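You operate a simulated robot arm through the tools that you are given. There is no shell and no other tool. Be economical: measure what you need, move in short steps, check, and stop when the job is done.

You are at the controls of a simulated robot arm. One attempt, no reset.

Task
Clear the block from beside the spool, then wind the cord three turns.
Fine: the orange block goes under the black cover; shut it.

The check looks at the end state, three seconds after you hand in, the way a careful person would. Anything else that was tipped, shoved, dropped, spilled or broken makes it a failure. A push-on lid holds only when it is set on centred and level and pressed home; a screw cap is set on level and turned clockwise until tight.

Robot
A 6-joint arm with a two-finger parallel gripper, fixed in place. Base frame: the origin is at the foot of the arm, x ahead of it, y to its left, z up; the work surface is at about z = 43. Units: cm, degrees, N and s.
With the tool pointing down near the work surface it reaches from about 10 to 56 cm from the base axis. Its first joint turns from -66.0 to 66.0 degrees. Payload 2.9 kg.
Tool frame: the origin (TCP) lies between the finger pads and is the grasp point; the fingertips stand 3 cm ahead of it; z points along the fingers, y is the line along which they close. The gripper opens to 11 cm. The fingers are 2 cm wide and 1 cm thick; the gripper's body (4.8 by 11.2 cm) begins 5.5 cm behind the TCP.
Orientation is told as [roll, pitch, yaw] about the base's x, y, z axes, in that order, counted from this pose: with the fingers straight down and closing along the base's y, the tool's x points along the base's -x, its y along +y and its z along -z.

Tools
- The arm moves only by the tool play_rows. Its argument "moves" is a list of rows, each a list of 7 numbers: the shift along the tool's x, y, z in cm, then the turn, a rotation vector about the tool's x, y, z in degrees, then the closure, from 0 (fully open) to 1 (shut). In form: [[dx, dy, dz, wx, wy, wz, grip], ...]. A call has 1 to 12 rows; each row shifts and turns the commanded pose from where the row before left it, along the tool's axes as they then stand. A row lasts 0.2 s, in which the tool goes at most 5 cm and 8.6 degrees; a call with a longer step from one row to the next is refused whole, and so is a gripper value outside its range. A pose out of reach is approached as far as the arm can. The call stops where the force on the tool passes 40 N (or 10 N more than at its start, if that is more) or the arm is blocked; 0.2 s more then pass. The fingers move at their own pace (about 10.8 cm/s each) and stop on an object; they squeeze with about 42 N. The grip force told is the motor's: it shows also when the fingers shut on nothing. Time passes only in rows, and 0.2 s behind the last, so rows that do not move let the fingers close. It gives the time, the measured TCP pose, the force on the tool (base axes), the opening and the grip force at its end, in the units of the frame above (readings bear some noise), with the torque about the TCP (base axes, N m) and any sound that the robot's microphone picked up.
- Cameras (640 x 400 px; columns grow to the right, rows downward): "scene" is fixed at [5.63, 44.71, 137.85]; the picture's right is [-0.82, -0.58, 0.00], its down [-0.36, 0.51, -0.78] and it looks along [0.45, -0.64, -0.63] (base axes); focal length 342 px, centre (320, 200). "wrist" rides on the gripper at [7.2, 1.7, -10.3] in the tool frame; the picture's right is [-0.23, 0.97, 0.00], its down [-0.76, -0.18, -0.62] and it looks along [-0.61, -0.14, 0.78] (tool axes); focal length 222 px, centre (320, 200). There is no depth. A picture from a camera that has moved, and an enlarged one, comes with that camera's place and axes in the base frame and with its lens. The place of the scene camera against the robot may be out by one fixed shift of up to 2.5 cm in any direction.
- get_image(camera): a new picture of that camera. The clock stands still meanwhile.
- inspect(camera, box): a new picture of the part [left, top, right, bottom] of that camera's present view, enlarged. The clock stands still meanwhile.
- close_job(): hands the job in; it is judged then, once.

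Work in short steps. Places have to be worked out from the pictures, the camera data and where the tool is seen: move nearer, look again, correct. Check each grasp and each placing, and mend what went wrong. You have 120 turns and 84 pictures in all, those below and enlarged ones among them. Open the gripper and draw the arm clear of the work before you hand the job in, unless the task says otherwise; then end with one line.

The tools are called after "Emit:" by a JSON object that holds its "op" and its "data". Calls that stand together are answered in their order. play_rows: Moves the arm, as the interface text tells. Its arguments: {"type":"object","properties":{"moves":{"type":"array","items":{"type":"array","items":{"type":"number"}}}},"required":["moves"]} The other tools are called the same way: get_image (camera) takes a picture; inspect (camera, box) takes an enlarged picture of a part of a camera's view; close_job () hands the job in.

At the start:

```text
t: 0.0
eef_pos: [35.5, -29.88, 86.2]
tcp_rot: [-0.1, 0.0, -0.1]
contact_force: [0.1, 1.1, -0.5]
ft_torque: [0.05, 0.01, -0.04]
opening: 11.0
gripper_force: 0.0
```

scene: 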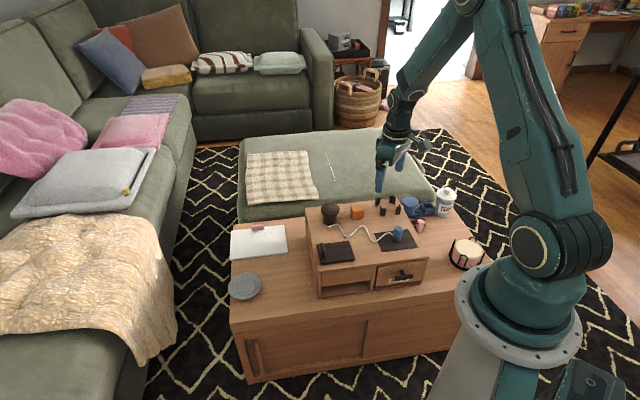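
wrist: 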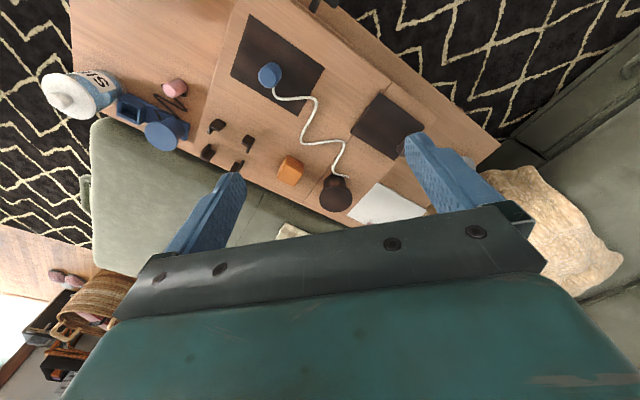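

I'll look closer at the work area in both views first.

Emit:
{"op": "inspect", "data": {"camera": "scene", "box": [220, 170, 500, 345]}}

Emit:
{"op": "inspect", "data": {"camera": "wrist", "box": [120, 0, 480, 225]}}

```text
2.29 times, centred on (360, 258) of scene
camera zoom: at [5.63, 44.71, 137.85], right [-0.82, -0.58, 0.0], down [-0.36, 0.51, -0.78], along [0.45, -0.64, -0.63], focal length 783 px, centre (229, 69)
```

zoom: 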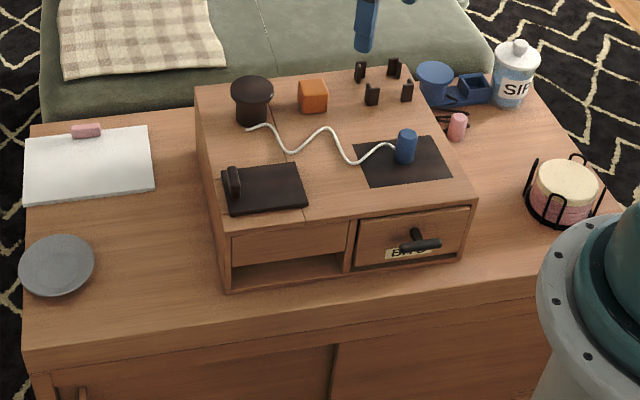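

```text
1.78 times, centred on (300, 112) of wrist
camera zoom: at [28.31, -28.2, 96.44], right [0.23, 0.97, 0.0], down [0.76, -0.18, 0.62], along [0.61, -0.14, -0.78], focal length 395 px, centre (356, 356)
```

zoom: 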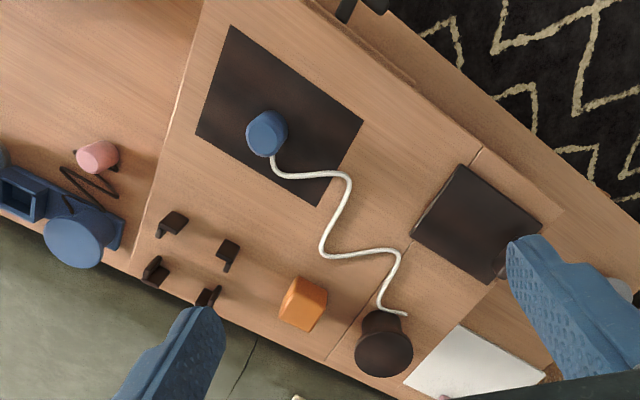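

The cabinet top looks to be at about z≈54, turned about -44° to the base. The block is near (51,-40), the spool near (57,-31) and the cover near (46,-19). I'll yaw the tool to match the cabinet and come down a little for a closer look.

Emit:
{"op": "play_rows", "data": {"moves": [[0, 0, 1.5, 0, 0, 7.4, 0], [0, 0, 1.5, 0, 0, 7.4, 0], [0, 0, 1.5, 0, 0, 7.4, 0], [0, 0, 1.5, 0, 0, 7.4, 0], [0, 0, 1.5, 0, 0, 7.4, 0], [0, 0, 1.5, 0, 0, 7, 0], [0, 0, 0, 0, 0, 0, 0]]}}

Emit:
{"op": "get_image", "data": {"camera": "wrist"}}

```text
t: 1.6
eef_pos: [35.59, -29.9, 77.38]
tcp_rot: [0.0, 0.0, -44.1]
contact_force: [0.3, 1.3, -0.7]
ft_torque: [0.0, -0.02, 0.01]
opening: 11.0
gripper_force: 0.0
```

```text
79 pictures are left
camera wrist: at [31.55, -23.75, 87.46], right [0.84, 0.54, 0.0], down [0.42, -0.66, 0.62], along [0.34, -0.52, -0.78], focal length 222 px, centre (320, 200)
```

wrist: 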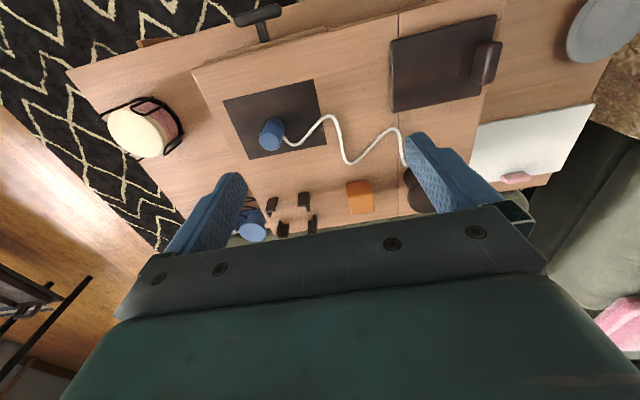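

The block comes out at about (51,-40.5) again, which agrees. I'll move the wrist outward and toward the spool for a close view.

Emit:
{"op": "play_rows", "data": {"moves": [[-3, 2, 0, 0, 0, 0, 0], [-3, 2, 0, 0, 0, 0, 0], [-3, 1, 0, 0, 0, 0, 0], [-3, 1, 0, 0, 0, 0, 0], [-2, 0, 0, 0, 0, 0, 0], [0, 0, 0, 0, 0, 0, 0]]}}

Emit:
{"op": "get_image", "data": {"camera": "wrist"}}

Emit:
{"op": "inspect", "data": {"camera": "wrist", "box": [180, 0, 500, 200]}}

```text
t: 3.0
eef_pos: [49.77, -35.13, 77.09]
tcp_rot: [0.1, 0.0, -44.1]
contact_force: [-0.8, 0.5, -0.2]
ft_torque: [0.0, 0.04, 0.0]
opening: 11.01
gripper_force: 0.1
```

```text
78 pictures are left
camera wrist: at [45.82, -28.88, 87.35], right [0.84, 0.54, 0.0], down [0.42, -0.66, 0.62], along [0.34, -0.52, -0.78], focal length 222 px, centre (320, 200)
```

wrist: 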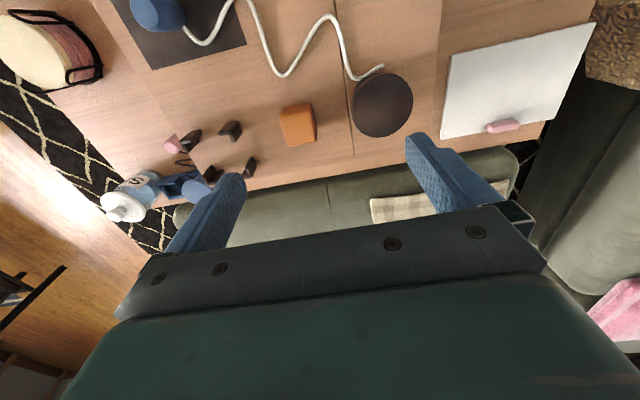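

```text
2.00 times, centred on (340, 100) of wrist
camera zoom: at [45.82, -28.88, 87.35], right [0.84, 0.54, 0.0], down [0.42, -0.66, 0.62], along [0.34, -0.52, -0.78], focal length 444 px, centre (280, 400)
```

zoom: 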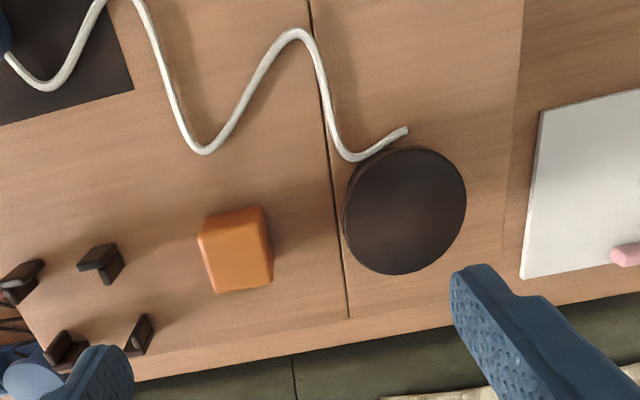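

Next I'll inspect the spool and the blue piece from the side with the scene camera.

Emit:
{"op": "inspect", "data": {"camera": "scene", "box": [305, 190, 385, 240]}}

Emit:
{"op": "inspect", "data": {"camera": "scene", "box": [360, 190, 456, 250]}}

Emit:
{"op": "inspect", "data": {"camera": "scene", "box": [300, 230, 428, 310]}}

```text
8.00 times, centred on (345, 215) of scene
camera zoom: at [5.63, 44.71, 137.85], right [-0.82, -0.58, 0.0], down [-0.36, 0.51, -0.78], along [0.45, -0.64, -0.63], focal length 2739 px, centre (120, 80)
```

zoom: 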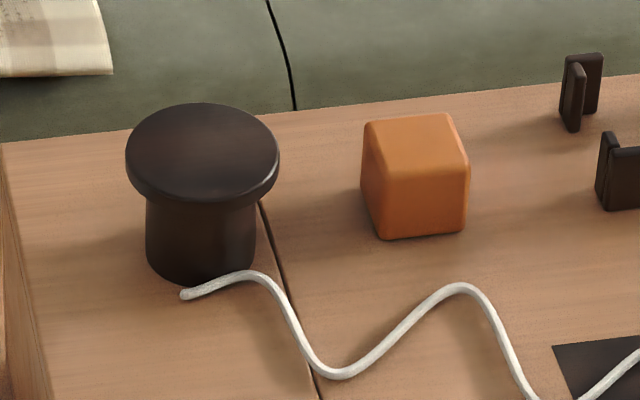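

```text
6.67 times, centred on (408, 220) of scene
camera zoom: at [5.63, 44.71, 137.85], right [-0.82, -0.58, 0.0], down [-0.36, 0.51, -0.78], along [0.45, -0.64, -0.63], focal length 2282 px, centre (-267, 67)
```

zoom: 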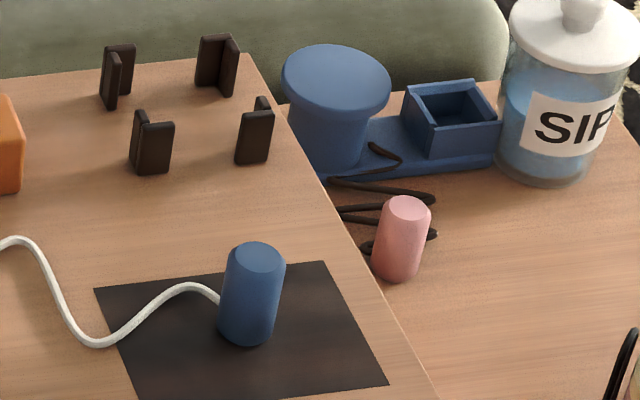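

```text
5.00 times, centred on (364, 270) of scene
camera zoom: at [5.63, 44.71, 137.85], right [-0.82, -0.58, 0.0], down [-0.36, 0.51, -0.78], along [0.45, -0.64, -0.63], focal length 1712 px, centre (100, -150)
```

zoom: 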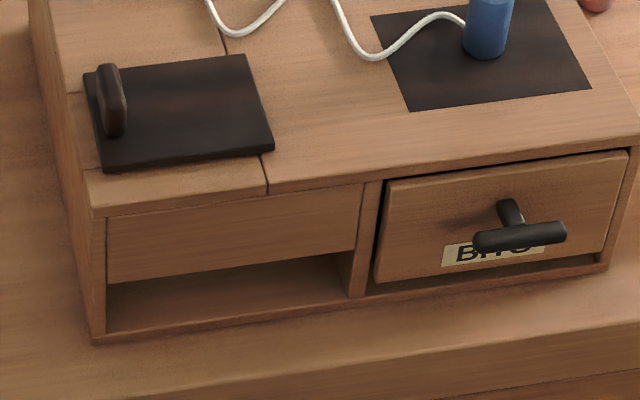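

The cover is a flat plate with a grip tab along its left edge, so it may be hinged on the seam side. I'll bring the wrist camera over it.

Emit:
{"op": "play_rows", "data": {"moves": [[4, 1.5, 1, 0, 0, 0, 0], [4, 1.5, 1, 0, 0, 0, 0], [4, 1.5, 1.5, 0, 0, 0, 0], [3, 1.5, 1.5, 0, 0, 0, 0], [1, 0.7, 1, 0, 0, 0, 0], [0, 0, 0, 0, 0, 0, 0]]}}

Emit:
{"op": "get_image", "data": {"camera": "wrist"}}

Emit:
{"op": "inspect", "data": {"camera": "wrist", "box": [200, 40, 456, 200]}}

```text
t: 4.4
eef_pos: [43.04, -19.33, 71.28]
tcp_rot: [0.0, 0.0, -44.1]
contact_force: [-0.2, 0.9, 0.6]
ft_torque: [0.02, 0.01, -0.01]
opening: 11.01
gripper_force: 0.0
```

```text
73 pictures are left
camera wrist: at [38.92, -13.21, 81.56], right [0.84, 0.54, 0.0], down [0.42, -0.66, 0.62], along [0.34, -0.52, -0.78], focal length 222 px, centre (320, 200)
```

wrist: 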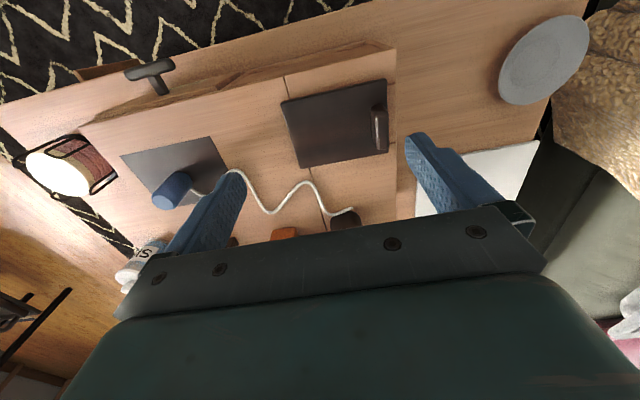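

```text
2.50 times, centred on (328, 120) of wrist
camera zoom: at [38.92, -13.21, 81.56], right [0.84, 0.54, 0.0], down [0.42, -0.66, 0.62], along [0.34, -0.52, -0.78], focal length 555 px, centre (300, 400)
```

zoom: 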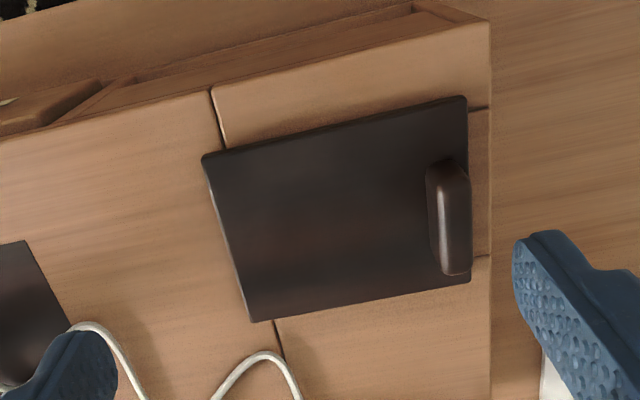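

The cover is about 12 × 9 cm, centred near (46.4,-20.4), and its tab is near (49.5,-17). I'll move above the tab with the fingers part closed and check.

Emit:
{"op": "play_rows", "data": {"moves": [[-1.5, 3, 2, 0, 0, 0, 0.5], [-1.6, 3.2, 3, 0, 0, 0, 0.5], [0, 0, 3, 0, 0, 0, 0.5], [0, 0, 0, 0, 0, 0, 0.5]]}}

Emit:
{"op": "get_image", "data": {"camera": "wrist"}}

Emit:
{"op": "inspect", "data": {"camera": "scene", "box": [290, 200, 418, 280]}}

```text
t: 5.4
eef_pos: [49.56, -17.01, 63.35]
tcp_rot: [-0.1, 0.0, -43.9]
contact_force: [0.1, -0.1, -0.1]
ft_torque: [0.03, -0.03, 0.03]
opening: 5.51
gripper_force: 0.0
```

```text
71 pictures are left
camera wrist: at [45.63, -10.78, 73.54], right [0.84, 0.54, 0.0], down [0.42, -0.66, 0.62], along [0.34, -0.52, -0.78], focal length 222 px, centre (320, 200)
```

wrist: 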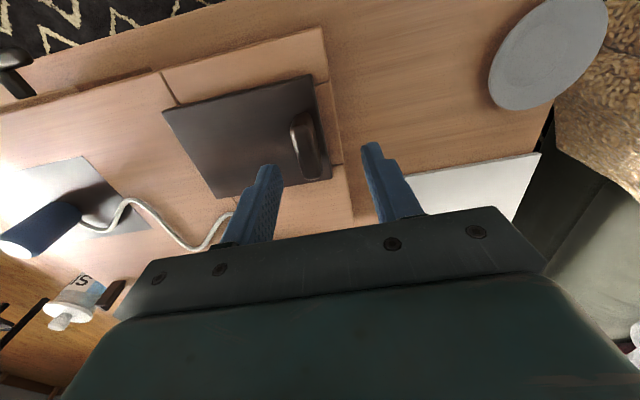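

```text
5.00 times, centred on (354, 240) of scene
camera zoom: at [5.63, 44.71, 137.85], right [-0.82, -0.58, 0.0], down [-0.36, 0.51, -0.78], along [0.45, -0.64, -0.63], focal length 1712 px, centre (150, 0)
```

zoom: 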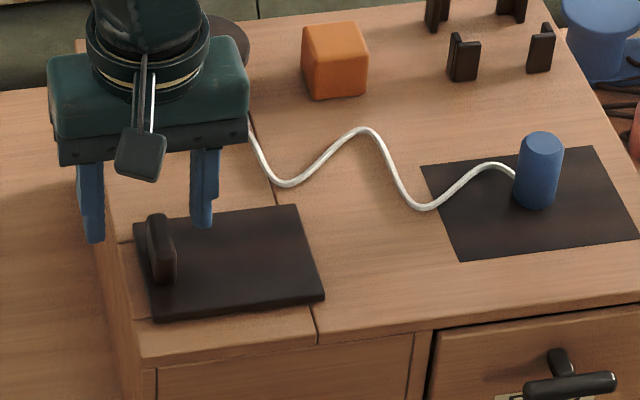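

The tab is about 0.7 cm to the −v side of the tool line. I'll correct that and go down to z≈59.5.

Emit:
{"op": "play_rows", "data": {"moves": [[0, -0.7, 1, 0, 0, 0, 0.5], [0, 0, 1.5, 0, 0, 0, 0.5], [0, 0, 1.3, 0, 0, 0, 0.5], [0, 0, 0, 0, 0, 0, 0.5]]}}

Emit:
{"op": "get_image", "data": {"camera": "wrist"}}

Emit:
{"op": "inspect", "data": {"camera": "scene", "box": [290, 200, 418, 280]}}

```text
t: 6.1
eef_pos: [49.25, -17.6, 60.99]
tcp_rot: [-0.1, 0.3, -43.9]
contact_force: [-6.1, 2.0, 11.0]
ft_torque: [-0.24, 0.37, -0.19]
opening: 5.61
gripper_force: 1.1
stopped in row 3: the force on the tool passed its limit at 63 N (the readings are from after the stop); the commanded pose is now the measured one
```

```text
69 pictures are left
camera wrist: at [45.22, -11.38, 71.16], right [0.84, 0.54, 0.0], down [0.43, -0.66, 0.62], along [0.33, -0.52, -0.78], focal length 222 px, centre (320, 200)
```

wrist: 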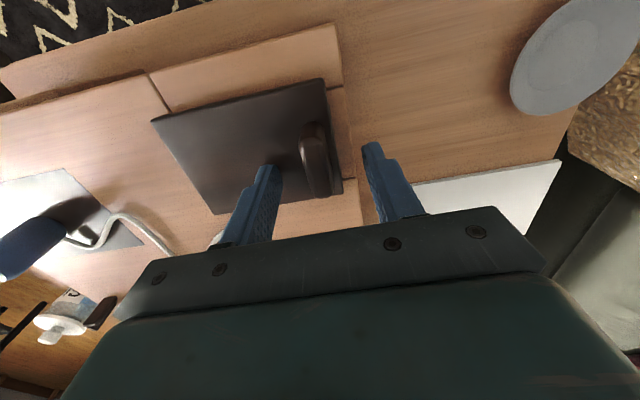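

```text
5.00 times, centred on (354, 240) of scene
camera zoom: at [5.61, 44.72, 137.84], right [-0.82, -0.58, 0.0], down [-0.36, 0.51, -0.78], along [0.45, -0.64, -0.63], focal length 1712 px, centre (150, 0)
```

zoom: 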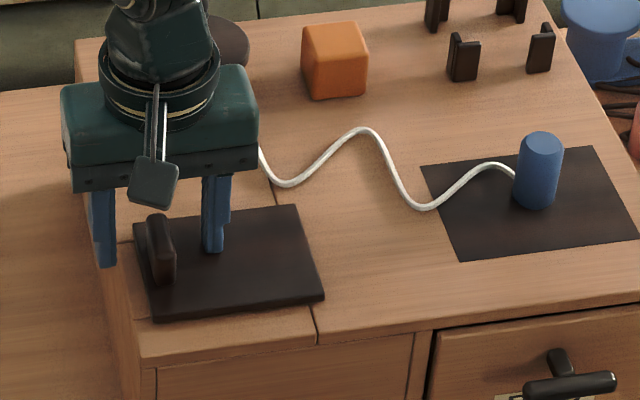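

Contact shows the plate top is at z≈58, so the cabinet top is near 57. The fingers are at the far end of the tab, so I'll back up slightly, shift 1.2 cm toward the base and close.

Emit:
{"op": "play_rows", "data": {"moves": [[0, 0, -0.5, 0, 0, 0, 0.5], [1.2, 0, 0, 0, 0, 0, 0.5], [0, 0, 0.2, 0, 0, 0, 0.7], [0, 0, 0, 0, 0, 0, 1], [0, 0, 0, 0, 0, 0, 1], [0, 0, 0, 0, 0, 0, 1]]}}

Emit:
{"op": "get_image", "data": {"camera": "wrist"}}

```text
t: 7.5
eef_pos: [48.36, -16.8, 61.19]
tcp_rot: [-0.1, 0.2, -44.1]
contact_force: [-1.9, 1.9, 2.0]
ft_torque: [-0.06, -0.04, -0.86]
opening: 1.39
gripper_force: 42.2
```

```text
67 pictures are left
camera wrist: at [44.37, -10.58, 71.39], right [0.84, 0.54, 0.0], down [0.43, -0.66, 0.62], along [0.33, -0.52, -0.78], focal length 222 px, centre (320, 200)
```

wrist: 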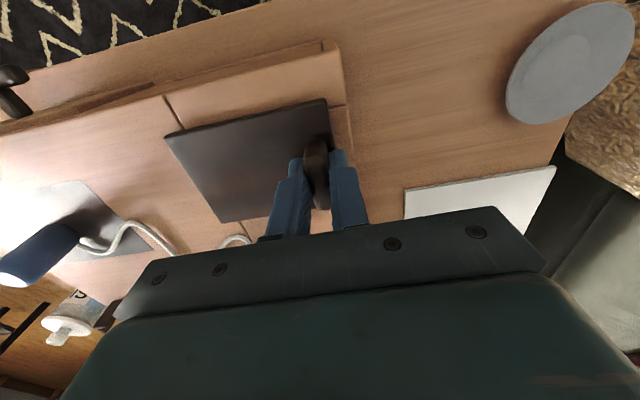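

The tab is held (1.4 cm wide). I'll try lifting along an arc about the −v edge (hinge near v≈12.3, z≈57.5), in small steps, and watch the forces.

Emit:
{"op": "play_rows", "data": {"moves": [[0, -0.28, -0.633, -4, 0, 0, 1], [0, -0.28, -0.633, -4, 0, 0, 1], [0, 0, 0, 0, 0, 0, 1]]}}

Emit:
{"op": "get_image", "data": {"camera": "wrist"}}

Emit:
{"op": "inspect", "data": {"camera": "scene", "box": [290, 200, 418, 280]}}

```text
t: 8.3
eef_pos: [47.71, -17.15, 62.15]
tcp_rot: [7.8, 0.3, -44.1]
contact_force: [-5.4, -1.8, -21.3]
ft_torque: [-0.81, 0.83, -0.73]
opening: 1.62
gripper_force: 41.9
```

```text
66 pictures are left
camera wrist: at [42.85, -12.06, 72.59], right [0.84, 0.53, 0.13], down [0.37, -0.72, 0.59], along [0.41, -0.44, -0.8], focal length 222 px, centre (320, 200)
```

wrist: 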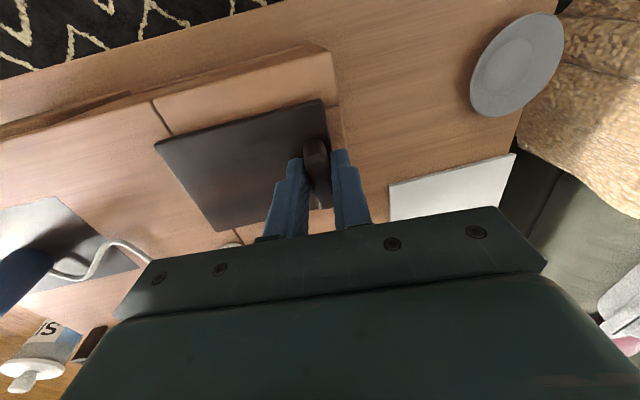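

```text
5.00 times, centred on (354, 240) of scene
camera zoom: at [5.66, 44.69, 137.85], right [-0.82, -0.58, 0.0], down [-0.36, 0.51, -0.78], along [0.45, -0.64, -0.63], focal length 1712 px, centre (150, 0)
```

zoom: 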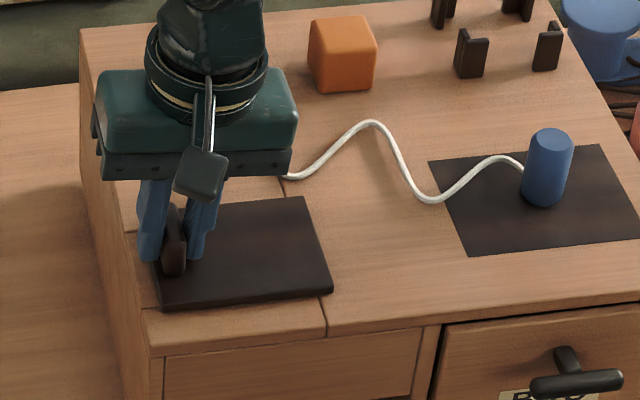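

The lid hasn't risen and the tool feels about 21 N of pull. It may slide instead, so I'll go back down to level and try a gentle sideways pull toward +v.

Emit:
{"op": "play_rows", "data": {"moves": [[0, 0.236, 0.651, 4, 0, 0, 1], [0, 0.236, 0.651, 4, 0, 0, 1], [0, 0, 0, 0, 0, 0, 1]]}}

Emit:
{"op": "play_rows", "data": {"moves": [[0, 0.4, 0, 0, 0, 0, 1], [0, 0.4, 0, 0, 0, 0, 1], [0, 0, 0, 0, 0, 0, 1]]}}

Emit:
{"op": "get_image", "data": {"camera": "wrist"}}

```text
t: 9.1
eef_pos: [48.4, -16.67, 61.33]
tcp_rot: [-0.1, 0.3, -44.0]
contact_force: [-15.9, 2.5, 22.9]
ft_torque: [0.7, 0.93, -0.83]
opening: 1.35
gripper_force: 42.6
```

```text
t: 9.5
eef_pos: [48.34, -16.64, 61.26]
tcp_rot: [-0.3, 0.3, -44.3]
contact_force: [-7.2, 0.6, 9.5]
ft_torque: [-0.05, -0.26, -0.68]
opening: 1.38
gripper_force: 42.6
stopped in row 1: the force on the tool passed its limit at 43 N (the readings are from after the stop); the commanded pose is now the measured one
```

```text
64 pictures are left
camera wrist: at [44.5, -10.47, 71.53], right [0.84, 0.54, -0.01], down [0.43, -0.66, 0.62], along [0.33, -0.53, -0.78], focal length 222 px, centre (320, 200)
```

wrist: 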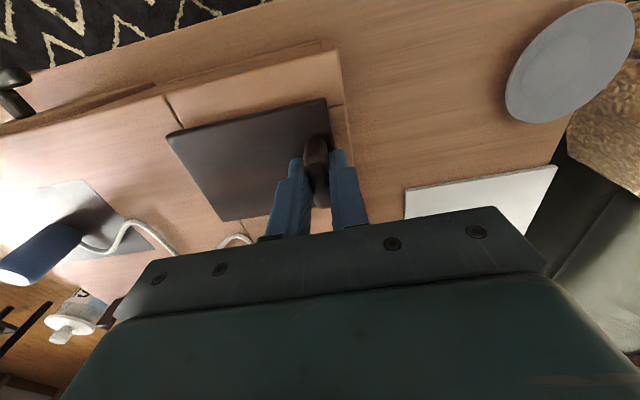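

It won't move toward +v. I'll try sliding it toward −v with the same gentle steps.

Emit:
{"op": "play_rows", "data": {"moves": [[0, 0, -0.1, 0, 0, 0, 1], [0, -0.3, 0, 0, 0, 0, 1], [0, -0.3, 0, 0, 0, 0, 1], [0, -0.3, 0, 0, 0, 0, 1], [0, 0, 0, 0, 0, 0, 1]]}}

Emit:
{"op": "get_image", "data": {"camera": "wrist"}}

```text
t: 10.7
eef_pos: [47.8, -17.33, 61.42]
tcp_rot: [-0.3, 0.3, -44.2]
contact_force: [0.1, -0.9, -20.5]
ft_torque: [-0.26, -0.69, -0.58]
opening: 1.37
gripper_force: 41.6
```

```text
63 pictures are left
camera wrist: at [43.79, -11.14, 71.54], right [0.84, 0.54, -0.01], down [0.43, -0.66, 0.62], along [0.33, -0.52, -0.78], focal length 222 px, centre (320, 200)
```

wrist: 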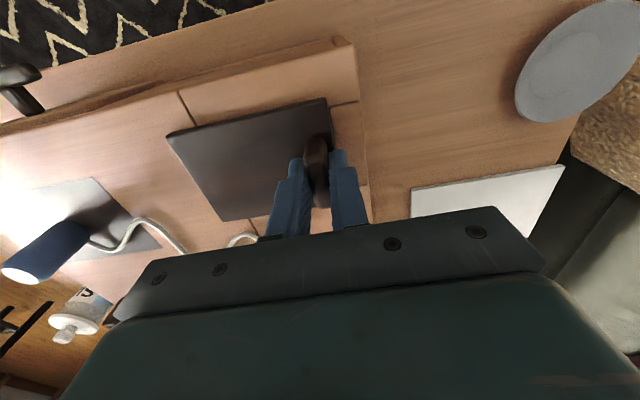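

The cover slides toward −v, which is now clear. I'll slide it about 5 cm more, lowering slightly to take off the pull, and then look at where the opening is and how near the cord is.

Emit:
{"op": "play_rows", "data": {"moves": [[0, -0.3, 0.12, 0, 0, 0, 1], [0, -0.7, 0, 0, 0, 0, 1], [0, -0.8, 0, 0, 0, 0, 1], [0, -0.8, 0, 0, 0, 0, 1], [0, -0.8, 0, 0, 0, 0, 1], [0, -0.8, 0, 0, 0, 0, 1], [0, -0.4, 0, 0, 0, 0, 1], [0, 0, 0, 0, 0, 0, 1]]}}

Emit:
{"op": "get_image", "data": {"camera": "wrist"}}

Emit:
{"op": "inspect", "data": {"camera": "scene", "box": [290, 200, 418, 280]}}

```text
t: 12.5
eef_pos: [44.58, -20.67, 61.35]
tcp_rot: [-0.3, 0.5, -44.1]
contact_force: [-16.9, 17.3, 28.2]
ft_torque: [0.32, -0.08, -0.64]
opening: 1.37
gripper_force: 42.4
```

```text
62 pictures are left
camera wrist: at [40.57, -14.41, 71.55], right [0.84, 0.54, -0.01], down [0.43, -0.66, 0.62], along [0.33, -0.52, -0.79], focal length 222 px, centre (320, 200)
```

wrist: 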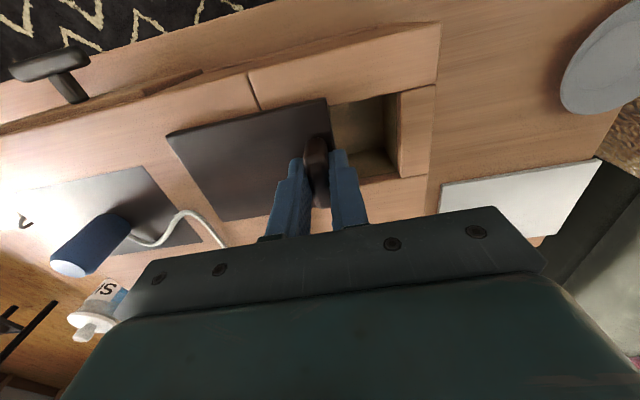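

```text
5.00 times, centred on (354, 240) of scene
camera zoom: at [5.56, 44.75, 137.83], right [-0.82, -0.58, 0.0], down [-0.36, 0.51, -0.78], along [0.45, -0.64, -0.63], focal length 1712 px, centre (150, 0)
```

zoom: 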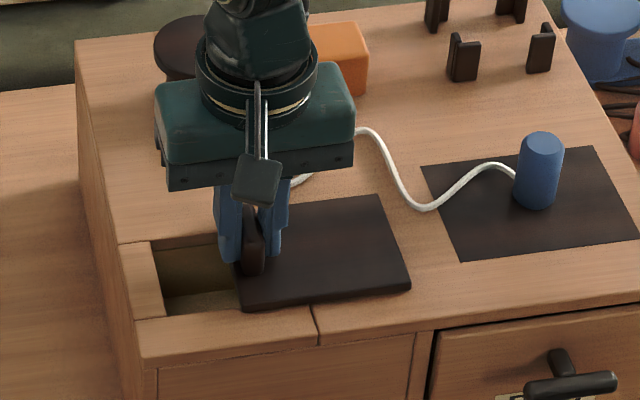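

The cover is open about 4.3 cm over a compartment spanning u 43.5–49.4 with its far wall at v≈21.5. I need a little more room for the block, so I'll ease the pressing force and slide another 1.5 cm.

Emit:
{"op": "play_rows", "data": {"moves": [[0.08, -0.3, -0.08, 0, 0, 0, 1], [0, -0.4, 0, 0, 0, 0, 1], [0, -0.4, 0, 0, 0, 0, 1], [0, -0.4, 0, 0, 0, 0, 1], [0, 0, 0, 0, 0, 0, 1]]}}

Emit:
{"op": "inspect", "data": {"camera": "scene", "box": [290, 200, 418, 280]}}

```text
t: 13.7
eef_pos: [43.42, -21.57, 61.34]
tcp_rot: [-0.4, 0.4, -44.1]
contact_force: [-11.5, 11.5, 10.1]
ft_torque: [0.23, -0.08, -0.66]
opening: 1.34
gripper_force: 42.3
```

```text
5.00 times, centred on (354, 240) of scene
camera zoom: at [5.6, 44.73, 137.84], right [-0.82, -0.58, 0.0], down [-0.36, 0.51, -0.78], along [0.45, -0.64, -0.63], focal length 1712 px, centre (150, 0)
```

zoom: 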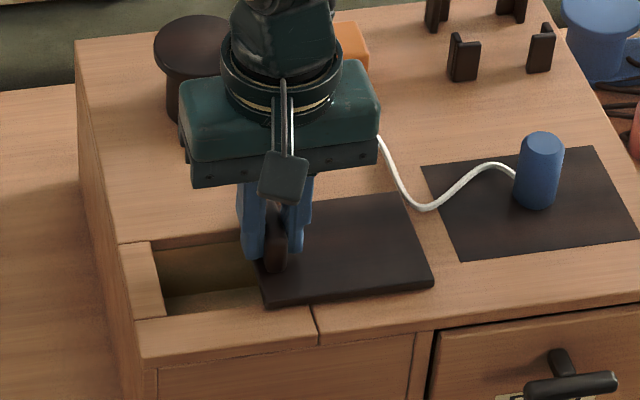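

The opening is now about 5.6 cm, enough for the block. I'll release the tab, rise and hover above the block near (49,-38.8).

Emit:
{"op": "play_rows", "data": {"moves": [[0, 0, 0, 0, 0, 0, 0.6], [0, 0, 0, 0, 0, 0, 0.6], [0, 0, -3, 0, 0, 0, 0.6], [0, 0, -4, 0, 0, 0, 0.6], [0, 0, -2, 0, 0, 0, 0.4], [-4, -2, 0, 0, 0, 0, 0.4], [-4, -2.2, 0, 0, 0, 0, 0.4], [-4, -2.2, 0, 0, 0, 0, 0.4], [-4, -2.1, 0, 0, 0, 0, 0.4], [0, 0, 0, 0, 0, 0, 0.4]]}}

Emit:
{"op": "inspect", "data": {"camera": "wrist", "box": [192, 60, 448, 220]}}

Emit:
{"op": "get_image", "data": {"camera": "scene"}}

```text
t: 15.9
eef_pos: [49.23, -38.77, 70.6]
tcp_rot: [-0.3, 0.3, -44.1]
contact_force: [0.0, 0.1, 0.3]
ft_torque: [-0.02, -0.03, 0.02]
opening: 6.63
gripper_force: 0.2
```

```text
2.50 times, centred on (320, 140) of wrist
camera zoom: at [45.28, -32.59, 80.75], right [0.84, 0.54, -0.01], down [0.43, -0.66, 0.62], along [0.33, -0.52, -0.78], focal length 555 px, centre (320, 350)
```

zoom: 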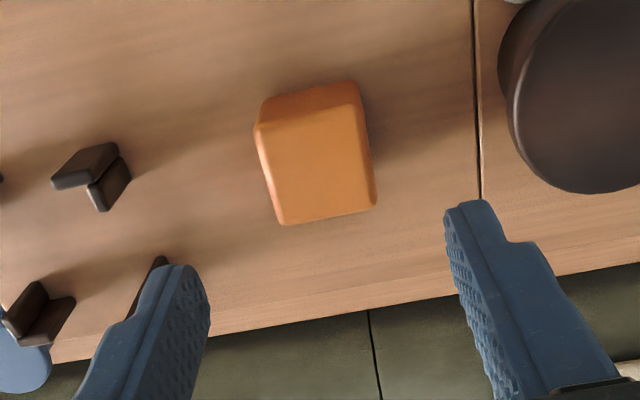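

```text
58 pictures are left
```

scene: 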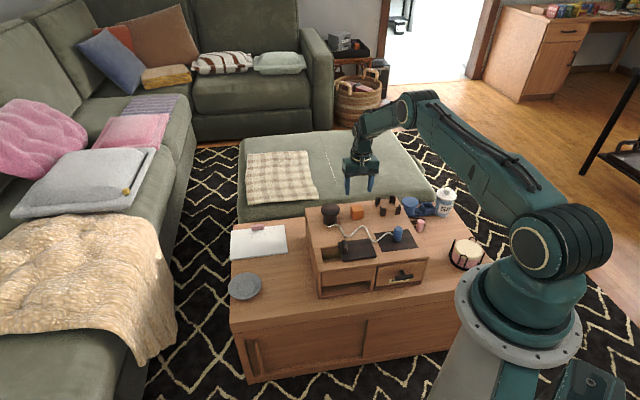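

The block's top is at z≈60.7, centred near (49.0,-38.76), about 3.7 cm wide and almost in line with the tool. I'll grip just its upper part so it can go down into the compartment ahead of the fingers.

Emit:
{"op": "play_rows", "data": {"moves": [[0.15, -0.15, 3, 0, 0, 0, 0.4], [0, 0, 3, 0, 0, 0, 0.4], [0, 0, 2, 0, 0, 0, 0.4], [0, 0, 0, 0, 0, 0, 0.4], [0, 0, 0, 0, 0, 0, 1], [0, 0, 0, 0, 0, 0, 1], [0, 0, 0, 0, 0, 0, 1], [0, 0, 0, 0, 0, 0, 1]]}}

Emit:
{"op": "inspect", "data": {"camera": "wrist", "box": [192, 60, 448, 220]}}

```text
t: 17.7
eef_pos: [48.87, -38.7, 62.33]
tcp_rot: [-0.4, 0.3, -44.0]
contact_force: [-0.4, -0.2, 0.6]
ft_torque: [0.0, 0.01, 0.01]
opening: 3.86
gripper_force: 41.6
```

```text
2.50 times, centred on (320, 140) of wrist
camera zoom: at [44.78, -32.51, 72.66], right [0.84, 0.54, -0.01], down [0.43, -0.66, 0.62], along [0.33, -0.52, -0.78], focal length 555 px, centre (320, 350)
```

zoom: 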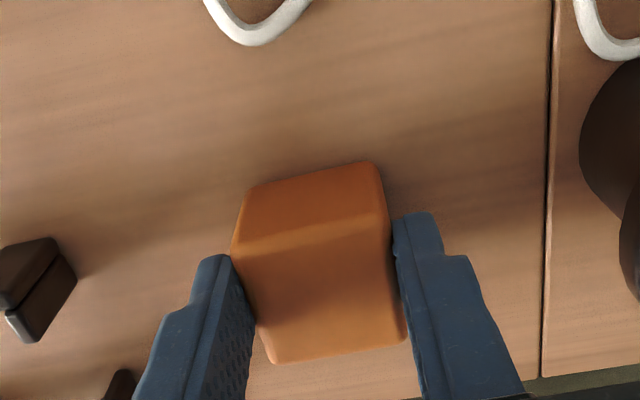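

The block is held (3.86 cm). I'll lift it, carry it over the opening and check before lowering.

Emit:
{"op": "play_rows", "data": {"moves": [[0, 0, -2, 0, 0, 0, 1], [0, 0, -3, 0, 0, 0, 1], [0, 0, -4, 0, 0, 0, 1], [3.1, 2.5, 0, 0, 0, 0, 1], [3.1, 2.5, 0, 0, 0, 0, 1], [3.1, 2.5, 0, 0, 0, 0, 1], [3.1, 2.5, 0, 0, 0, 0, 1], [3.2, 2.6, 0, 0, 0, 0, 1], [0, 0, 3, 0, 0, 0, 1], [0, 0, 0, 0, 0, 0, 1]]}}

Emit:
{"op": "get_image", "data": {"camera": "wrist"}}

Emit:
{"op": "inspect", "data": {"camera": "scene", "box": [290, 200, 418, 280]}}

```text
t: 19.9
eef_pos: [46.49, -18.92, 68.24]
tcp_rot: [-0.3, 0.2, -44.2]
contact_force: [-0.6, 0.7, 0.6]
ft_torque: [0.03, 0.0, 0.0]
opening: 0.02
gripper_force: 37.6
```

```text
56 pictures are left
camera wrist: at [42.6, -12.74, 78.46], right [0.84, 0.54, -0.01], down [0.43, -0.66, 0.62], along [0.33, -0.52, -0.78], focal length 222 px, centre (320, 200)
```

wrist: 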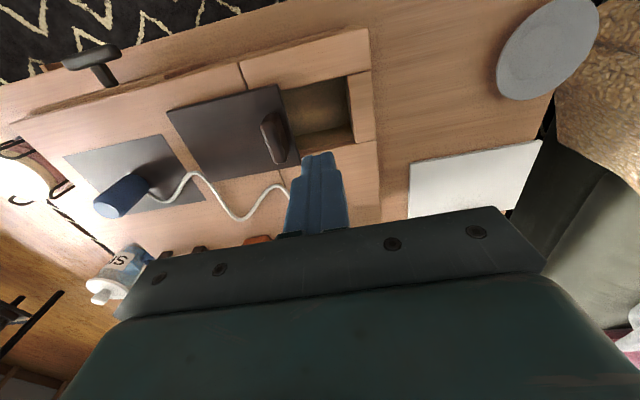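

```text
5.00 times, centred on (354, 240) of scene
camera zoom: at [5.63, 44.71, 137.85], right [-0.82, -0.58, 0.0], down [-0.36, 0.51, -0.78], along [0.45, -0.64, -0.63], focal length 1712 px, centre (150, 0)
```

zoom: 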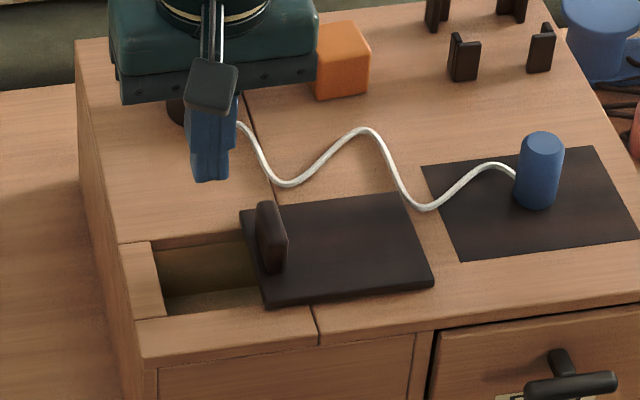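

The block slipped out of the shallow grip and stayed in place. It needs a deeper grip, so the opening has to be wider. I'll push the tab about 2 cm further with the closed fingers.

Emit:
{"op": "play_rows", "data": {"moves": [[0, 0, 3, 0, 0, 0, 1], [0, 0, 3.8, 0, 0, 0, 1], [0, -0.8, 0, 0, 0, 0, 1], [0, -0.8, 0, 0, 0, 0, 1], [0, -0.7, 0, 0, 0, 0, 1], [0, -0.7, 0, 0, 0, 0, 1], [0, -0.7, 0, 0, 0, 0, 1], [0, -0.6, 0, 0, 0, 0, 1], [0, 0, 0, 0, 0, 0, 1]]}}

Emit:
{"op": "inspect", "data": {"camera": "scene", "box": [290, 200, 418, 280]}}

```text
t: 21.9
eef_pos: [43.54, -22.21, 61.53]
tcp_rot: [-0.3, 0.2, -44.1]
contact_force: [0.1, 0.4, -0.8]
ft_torque: [0.02, -0.02, -0.02]
opening: 0.02
gripper_force: 37.7
```

```text
5.00 times, centred on (354, 240) of scene
camera zoom: at [5.63, 44.71, 137.85], right [-0.82, -0.58, 0.0], down [-0.36, 0.51, -0.78], along [0.45, -0.64, -0.63], focal length 1712 px, centre (150, 0)
```

zoom: 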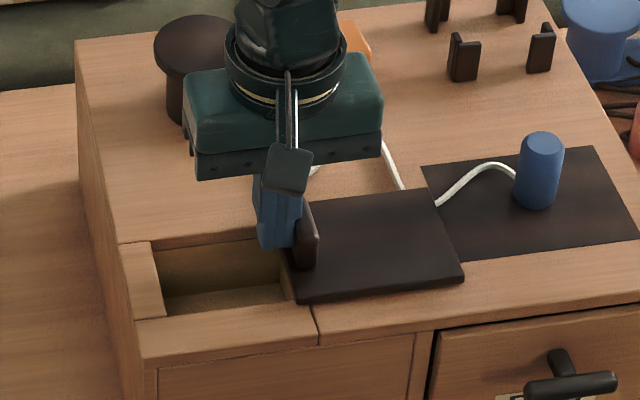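

The opening is now about 7.5 cm wide. I'll go back over the block and see where it stands.

Emit:
{"op": "play_rows", "data": {"moves": [[0, 0.4, 0, 0, 0, 0, 1], [0, 0, -4, 0, 0, 0, 1], [0, 0, -5, 0, 0, 0, 0.4], [-4, -2.1, 0, 0, 0, 0, 0.4], [-4, -2.1, 0, 0, 0, 0, 0.4], [-4, -2.1, 0, 0, 0, 0, 0.4], [-3.4, -2.2, 0, 0, 0, 0, 0.4], [0, 0, 0, 0, 0, 0, 0.4]]}}

Emit:
{"op": "get_image", "data": {"camera": "wrist"}}

Emit:
{"op": "inspect", "data": {"camera": "scene", "box": [290, 200, 418, 280]}}

```text
t: 23.7
eef_pos: [48.91, -38.46, 70.33]
tcp_rot: [-0.3, 0.3, -44.1]
contact_force: [-0.1, -0.2, 0.5]
ft_torque: [-0.01, 0.04, -0.01]
opening: 6.59
gripper_force: 0.1
```

```text
53 pictures are left
camera wrist: at [45.0, -32.38, 80.65], right [0.84, 0.54, -0.01], down [0.43, -0.66, 0.62], along [0.33, -0.52, -0.78], focal length 222 px, centre (320, 200)
```

wrist: 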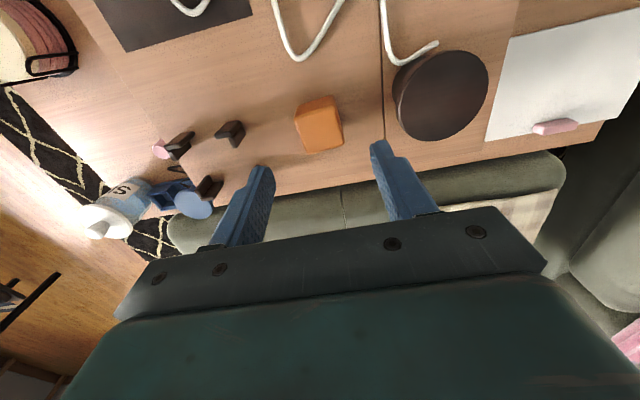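

```text
5.00 times, centred on (354, 240) of scene
camera zoom: at [5.63, 44.71, 137.85], right [-0.82, -0.58, 0.0], down [-0.36, 0.51, -0.78], along [0.45, -0.64, -0.63], focal length 1712 px, centre (150, 0)
```

zoom: 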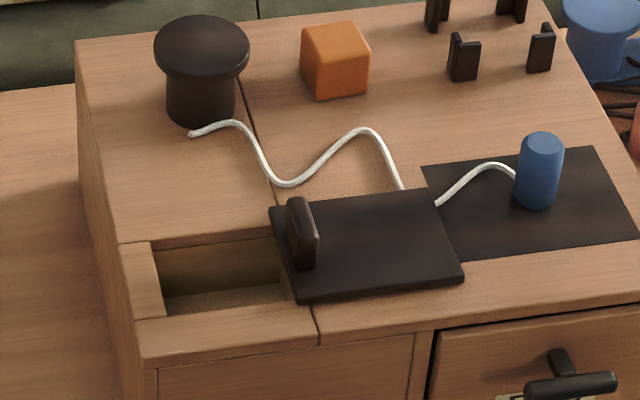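

The block is right below the tool. I'll grip it deeper this time, with the fingertips about 1 cm above the surface.

Emit:
{"op": "play_rows", "data": {"moves": [[0.15, 0, 4, 0, 0, 0, 0.4], [0, 0, 3.5, 0, 0, 0, 0.4], [0, 0, 1.7, 0, 0, 0, 0.4], [0, 0, 0, 0, 0, 0, 0.4], [0, 0, 0, 0, 0, 0, 1], [0, 0, 0, 0, 0, 0, 1], [0, 0, 0, 0, 0, 0, 1], [0, 0, -1, 0, 0, 0, 1], [0, 0, -3, 0, 0, 0, 1], [0, 0, 0, 0, 0, 0, 1]]}}

Emit:
{"op": "inspect", "data": {"camera": "scene", "box": [290, 180, 418, 260]}}

```text
t: 25.9
eef_pos: [48.91, -38.48, 65.35]
tcp_rot: [-0.1, 0.2, -44.2]
contact_force: [0.2, 0.9, -0.5]
ft_torque: [-0.01, 0.03, 0.01]
opening: 3.9
gripper_force: 42.3
```

```text
5.00 times, centred on (354, 220) of scene
camera zoom: at [5.63, 44.71, 137.85], right [-0.82, -0.58, 0.0], down [-0.36, 0.51, -0.78], along [0.45, -0.64, -0.63], focal length 1712 px, centre (150, 100)
```

zoom: 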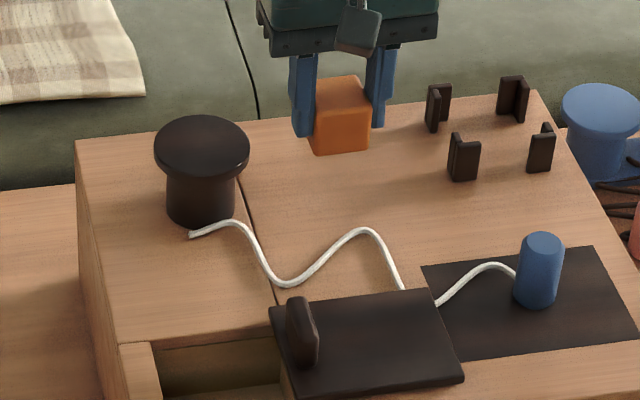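

It is firmly held. I'll lift it and carry it to above the compartment centre, then check.

Emit:
{"op": "play_rows", "data": {"moves": [[0, 0, -3, 0, 0, 0, 1], [0, 0, -3.5, 0, 0, 0, 1], [3.1, 2.3, 0, 0, 0, 0, 1], [3.1, 2.3, 0, 0, 0, 0, 1], [3.1, 2.3, 0, 0, 0, 0, 1], [3.1, 2.3, 0, 0, 0, 0, 1], [3.15, 2.4, 0, 0, 0, 0, 1], [0, 0, 3, 0, 0, 0, 1], [0, 0, 3, 0, 0, 0, 1], [0, 0, 0, 0, 0, 0, 1]]}}

Emit:
{"op": "get_image", "data": {"camera": "wrist"}}

Emit:
{"op": "inspect", "data": {"camera": "scene", "box": [290, 200, 418, 280]}}

```text
t: 28.1
eef_pos: [45.52, -19.27, 65.93]
tcp_rot: [-0.2, 0.1, -44.2]
contact_force: [-1.0, -1.0, -0.3]
ft_torque: [-0.03, 0.01, -0.03]
opening: 3.9
gripper_force: 41.4
```

```text
50 pictures are left
camera wrist: at [41.67, -13.07, 76.13], right [0.84, 0.54, -0.01], down [0.43, -0.66, 0.62], along [0.33, -0.52, -0.78], focal length 222 px, centre (320, 200)
```

wrist: 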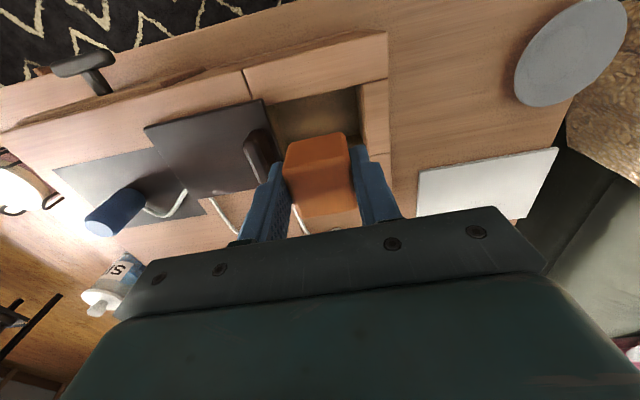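

```text
5.00 times, centred on (354, 240) of scene
camera zoom: at [5.63, 44.71, 137.85], right [-0.82, -0.58, 0.0], down [-0.36, 0.51, -0.78], along [0.45, -0.64, -0.63], focal length 1712 px, centre (150, 0)
```

zoom: 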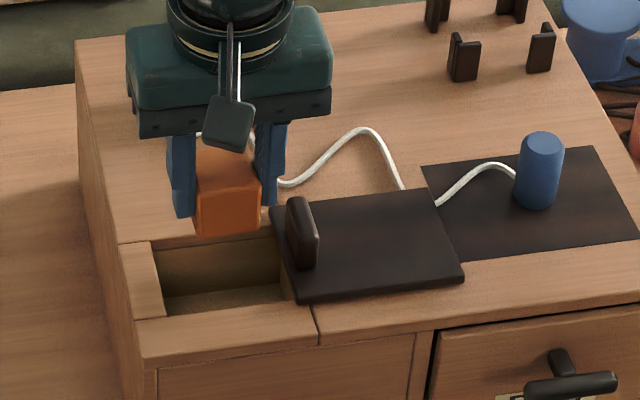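

The block is centred over the opening, at about u=46.1, v=17.8. I'll lower it slowly into the compartment, letting the force stop guard it.

Emit:
{"op": "play_rows", "data": {"moves": [[-0.2, 0, 2, 0, 0, 0, 1], [0, 0, 2, 0, 0, 0, 1], [0, 0, 1.5, 0, 0, 0, 1], [0, 0, 1.2, 0, 0, 0, 1], [0, 0, 1.2, 0, 0, 0, 1], [0, 0, 0.8, 0, 0, 0, 1], [0, 0, 0, 0, 0, 0, 1]]}}

Emit:
{"op": "get_image", "data": {"camera": "wrist"}}

```text
t: 29.7
eef_pos: [45.85, -19.43, 57.13]
tcp_rot: [-0.3, 0.3, -44.1]
contact_force: [-0.9, 0.3, 0.2]
ft_torque: [0.02, 0.0, -0.04]
opening: 3.91
gripper_force: 41.6
```

```text
48 pictures are left
camera wrist: at [41.88, -13.23, 67.34], right [0.84, 0.54, -0.01], down [0.43, -0.66, 0.62], along [0.33, -0.52, -0.78], focal length 222 px, centre (320, 200)
```

wrist: 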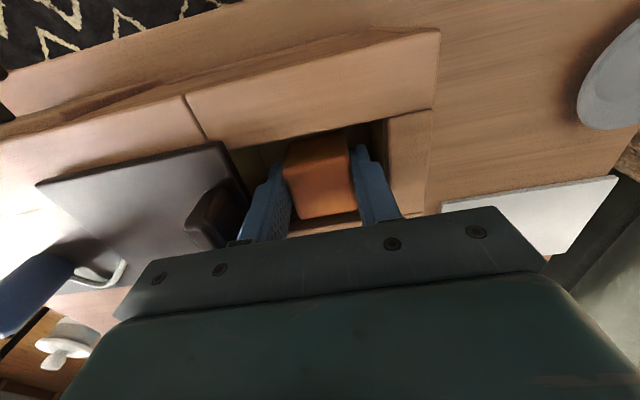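

No contact yet. I'll go another 1.2 cm in small steps.

Emit:
{"op": "play_rows", "data": {"moves": [[0, 0, 0.4, 0, 0, 0, 1], [0, 0, 0.4, 0, 0, 0, 1], [0, 0, 0.4, 0, 0, 0, 1], [0, 0, 0, 0, 0, 0, 1]]}}

Emit:
{"op": "inspect", "data": {"camera": "scene", "box": [290, 200, 418, 280]}}

```text
t: 30.7
eef_pos: [45.85, -19.39, 56.01]
tcp_rot: [-0.3, 0.3, -44.1]
contact_force: [0.0, -0.1, -0.2]
ft_torque: [0.0, 0.0, 0.0]
opening: 3.88
gripper_force: 41.8
```

```text
5.00 times, centred on (354, 240) of scene
camera zoom: at [5.63, 44.71, 137.85], right [-0.82, -0.58, 0.0], down [-0.36, 0.51, -0.78], along [0.45, -0.64, -0.63], focal length 1712 px, centre (150, 0)
```

zoom: 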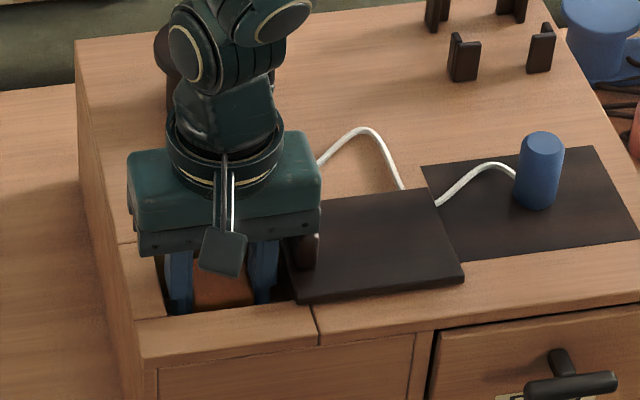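

I'll open the fingers just enough to free the block, then lift straight out and look.

Emit:
{"op": "play_rows", "data": {"moves": [[0, 0, 0, 0, 0, 0, 0.58], [0, 0, 0, 0, 0, 0, 0.58], [0, 0, -2, 0, 0, 0, 0.58], [0, 0, -3, 0, 0, 0, 0.58], [0, 0, -4, 0, 0, 0, 0.58], [0, 0, 0, 0, 0, 0, 0.58]]}}

Emit:
{"op": "get_image", "data": {"camera": "wrist"}}

```text
t: 32.1
eef_pos: [45.85, -19.41, 64.89]
tcp_rot: [-0.3, 0.4, -44.1]
contact_force: [-0.1, 0.2, 0.0]
ft_torque: [0.02, 0.01, 0.01]
opening: 4.61
gripper_force: 0.1
```

```text
46 pictures are left
camera wrist: at [41.96, -13.2, 75.16], right [0.84, 0.54, -0.01], down [0.43, -0.66, 0.62], along [0.33, -0.52, -0.78], focal length 222 px, centre (320, 200)
```

wrist: 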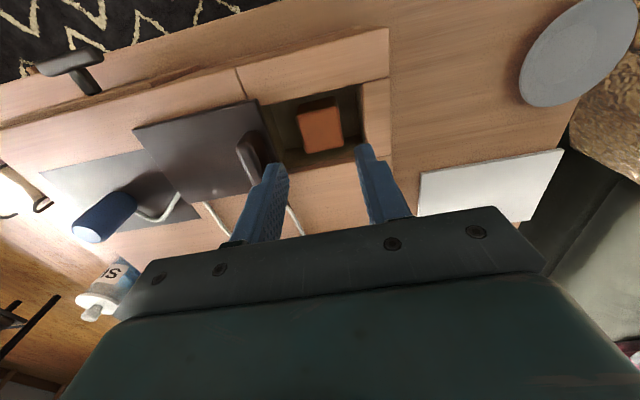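

The block sits inside, well below the rim. Next I'll go to the far side of the tab with closed fingers to push the cover shut.

Emit:
{"op": "play_rows", "data": {"moves": [[0, 0, -3, 0, 0, 0, 1], [0, -3, 0, 0, 0, 0, 1], [0, -3, 0, 0, 0, 0, 1], [0, -2.6, 0, 0, 0, 0, 1], [0, 0, 3, 0, 0, 0, 1], [0, 0, 3, 0, 0, 0, 1], [0, 0, 0, 0, 0, 0, 1]]}}

Emit:
{"op": "inspect", "data": {"camera": "scene", "box": [290, 200, 418, 280]}}

Emit:
{"op": "get_image", "data": {"camera": "wrist"}}

```text
t: 33.7
eef_pos: [39.95, -25.6, 61.87]
tcp_rot: [-0.2, 0.3, -44.1]
contact_force: [0.8, -0.2, 0.3]
ft_torque: [-0.01, 0.0, 0.01]
opening: 0.01
gripper_force: 37.6
```

```text
5.00 times, centred on (354, 240) of scene
camera zoom: at [5.63, 44.71, 137.85], right [-0.82, -0.58, 0.0], down [-0.36, 0.51, -0.78], along [0.45, -0.64, -0.63], focal length 1712 px, centre (150, 0)
```

zoom: 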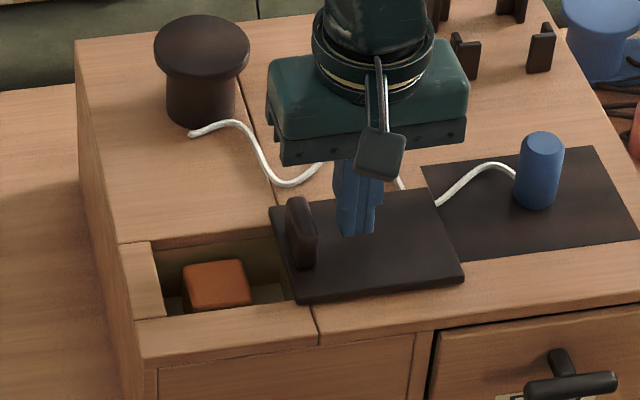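

```text
44 pictures are left
camera wrist: at [35.98, -19.47, 72.1], right [0.84, 0.54, -0.01], down [0.43, -0.66, 0.62], along [0.33, -0.52, -0.78], focal length 222 px, centre (320, 200)
```

wrist: 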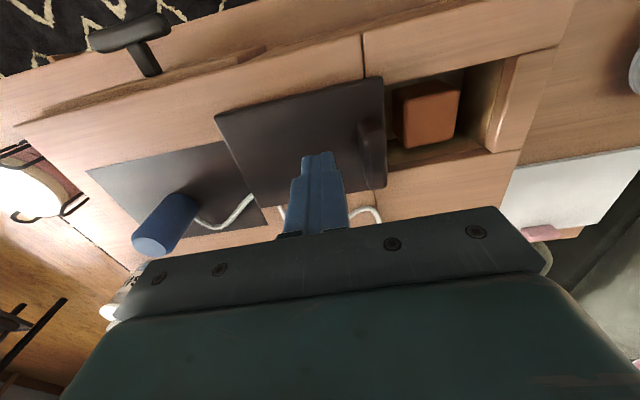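

The tab is clear ahead of the fingers. I'll push it toward +v to close the cover.

Emit:
{"op": "play_rows", "data": {"moves": [[0.5, 0, 0.3, 0, 0, 0, 1], [0, 1, 0, 0, 0, 0, 1], [0, 1, 0, 0, 0, 0, 1], [0, 1, 0, 0, 0, 0, 1], [0, 1, 0, 0, 0, 0, 1], [0, 1, 0, 0, 0, 0, 1], [0, 1, 0, 0, 0, 0, 1], [0, 1, 0, 0, 0, 0, 1], [0, 1, 0, 0, 0, 0, 1], [0, 1, 0, 0, 0, 0, 1], [0, 0.5, 0, 0, 0, 0, 1], [0, 0, 0, 0, 0, 0, 1]]}}

Emit:
{"op": "get_image", "data": {"camera": "wrist"}}

Emit:
{"op": "inspect", "data": {"camera": "scene", "box": [290, 200, 418, 280]}}

```text
t: 36.3
eef_pos: [46.22, -18.34, 61.65]
tcp_rot: [-0.3, 0.4, -44.1]
contact_force: [-0.4, 0.0, 0.1]
ft_torque: [0.01, -0.03, 0.0]
opening: 0.02
gripper_force: 37.5
```

```text
43 pictures are left
camera wrist: at [42.25, -12.26, 71.86], right [0.84, 0.54, -0.01], down [0.43, -0.66, 0.62], along [0.33, -0.52, -0.78], focal length 222 px, centre (320, 200)
```

wrist: 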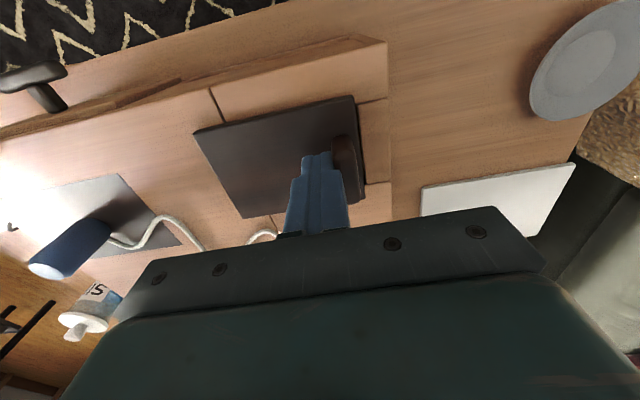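

```text
5.00 times, centred on (354, 240) of scene
camera zoom: at [5.63, 44.71, 137.85], right [-0.82, -0.58, 0.0], down [-0.36, 0.51, -0.78], along [0.45, -0.64, -0.63], focal length 1712 px, centre (150, 0)
```

zoom: 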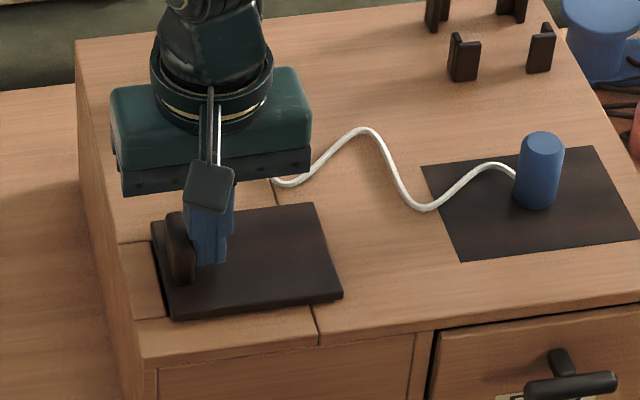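

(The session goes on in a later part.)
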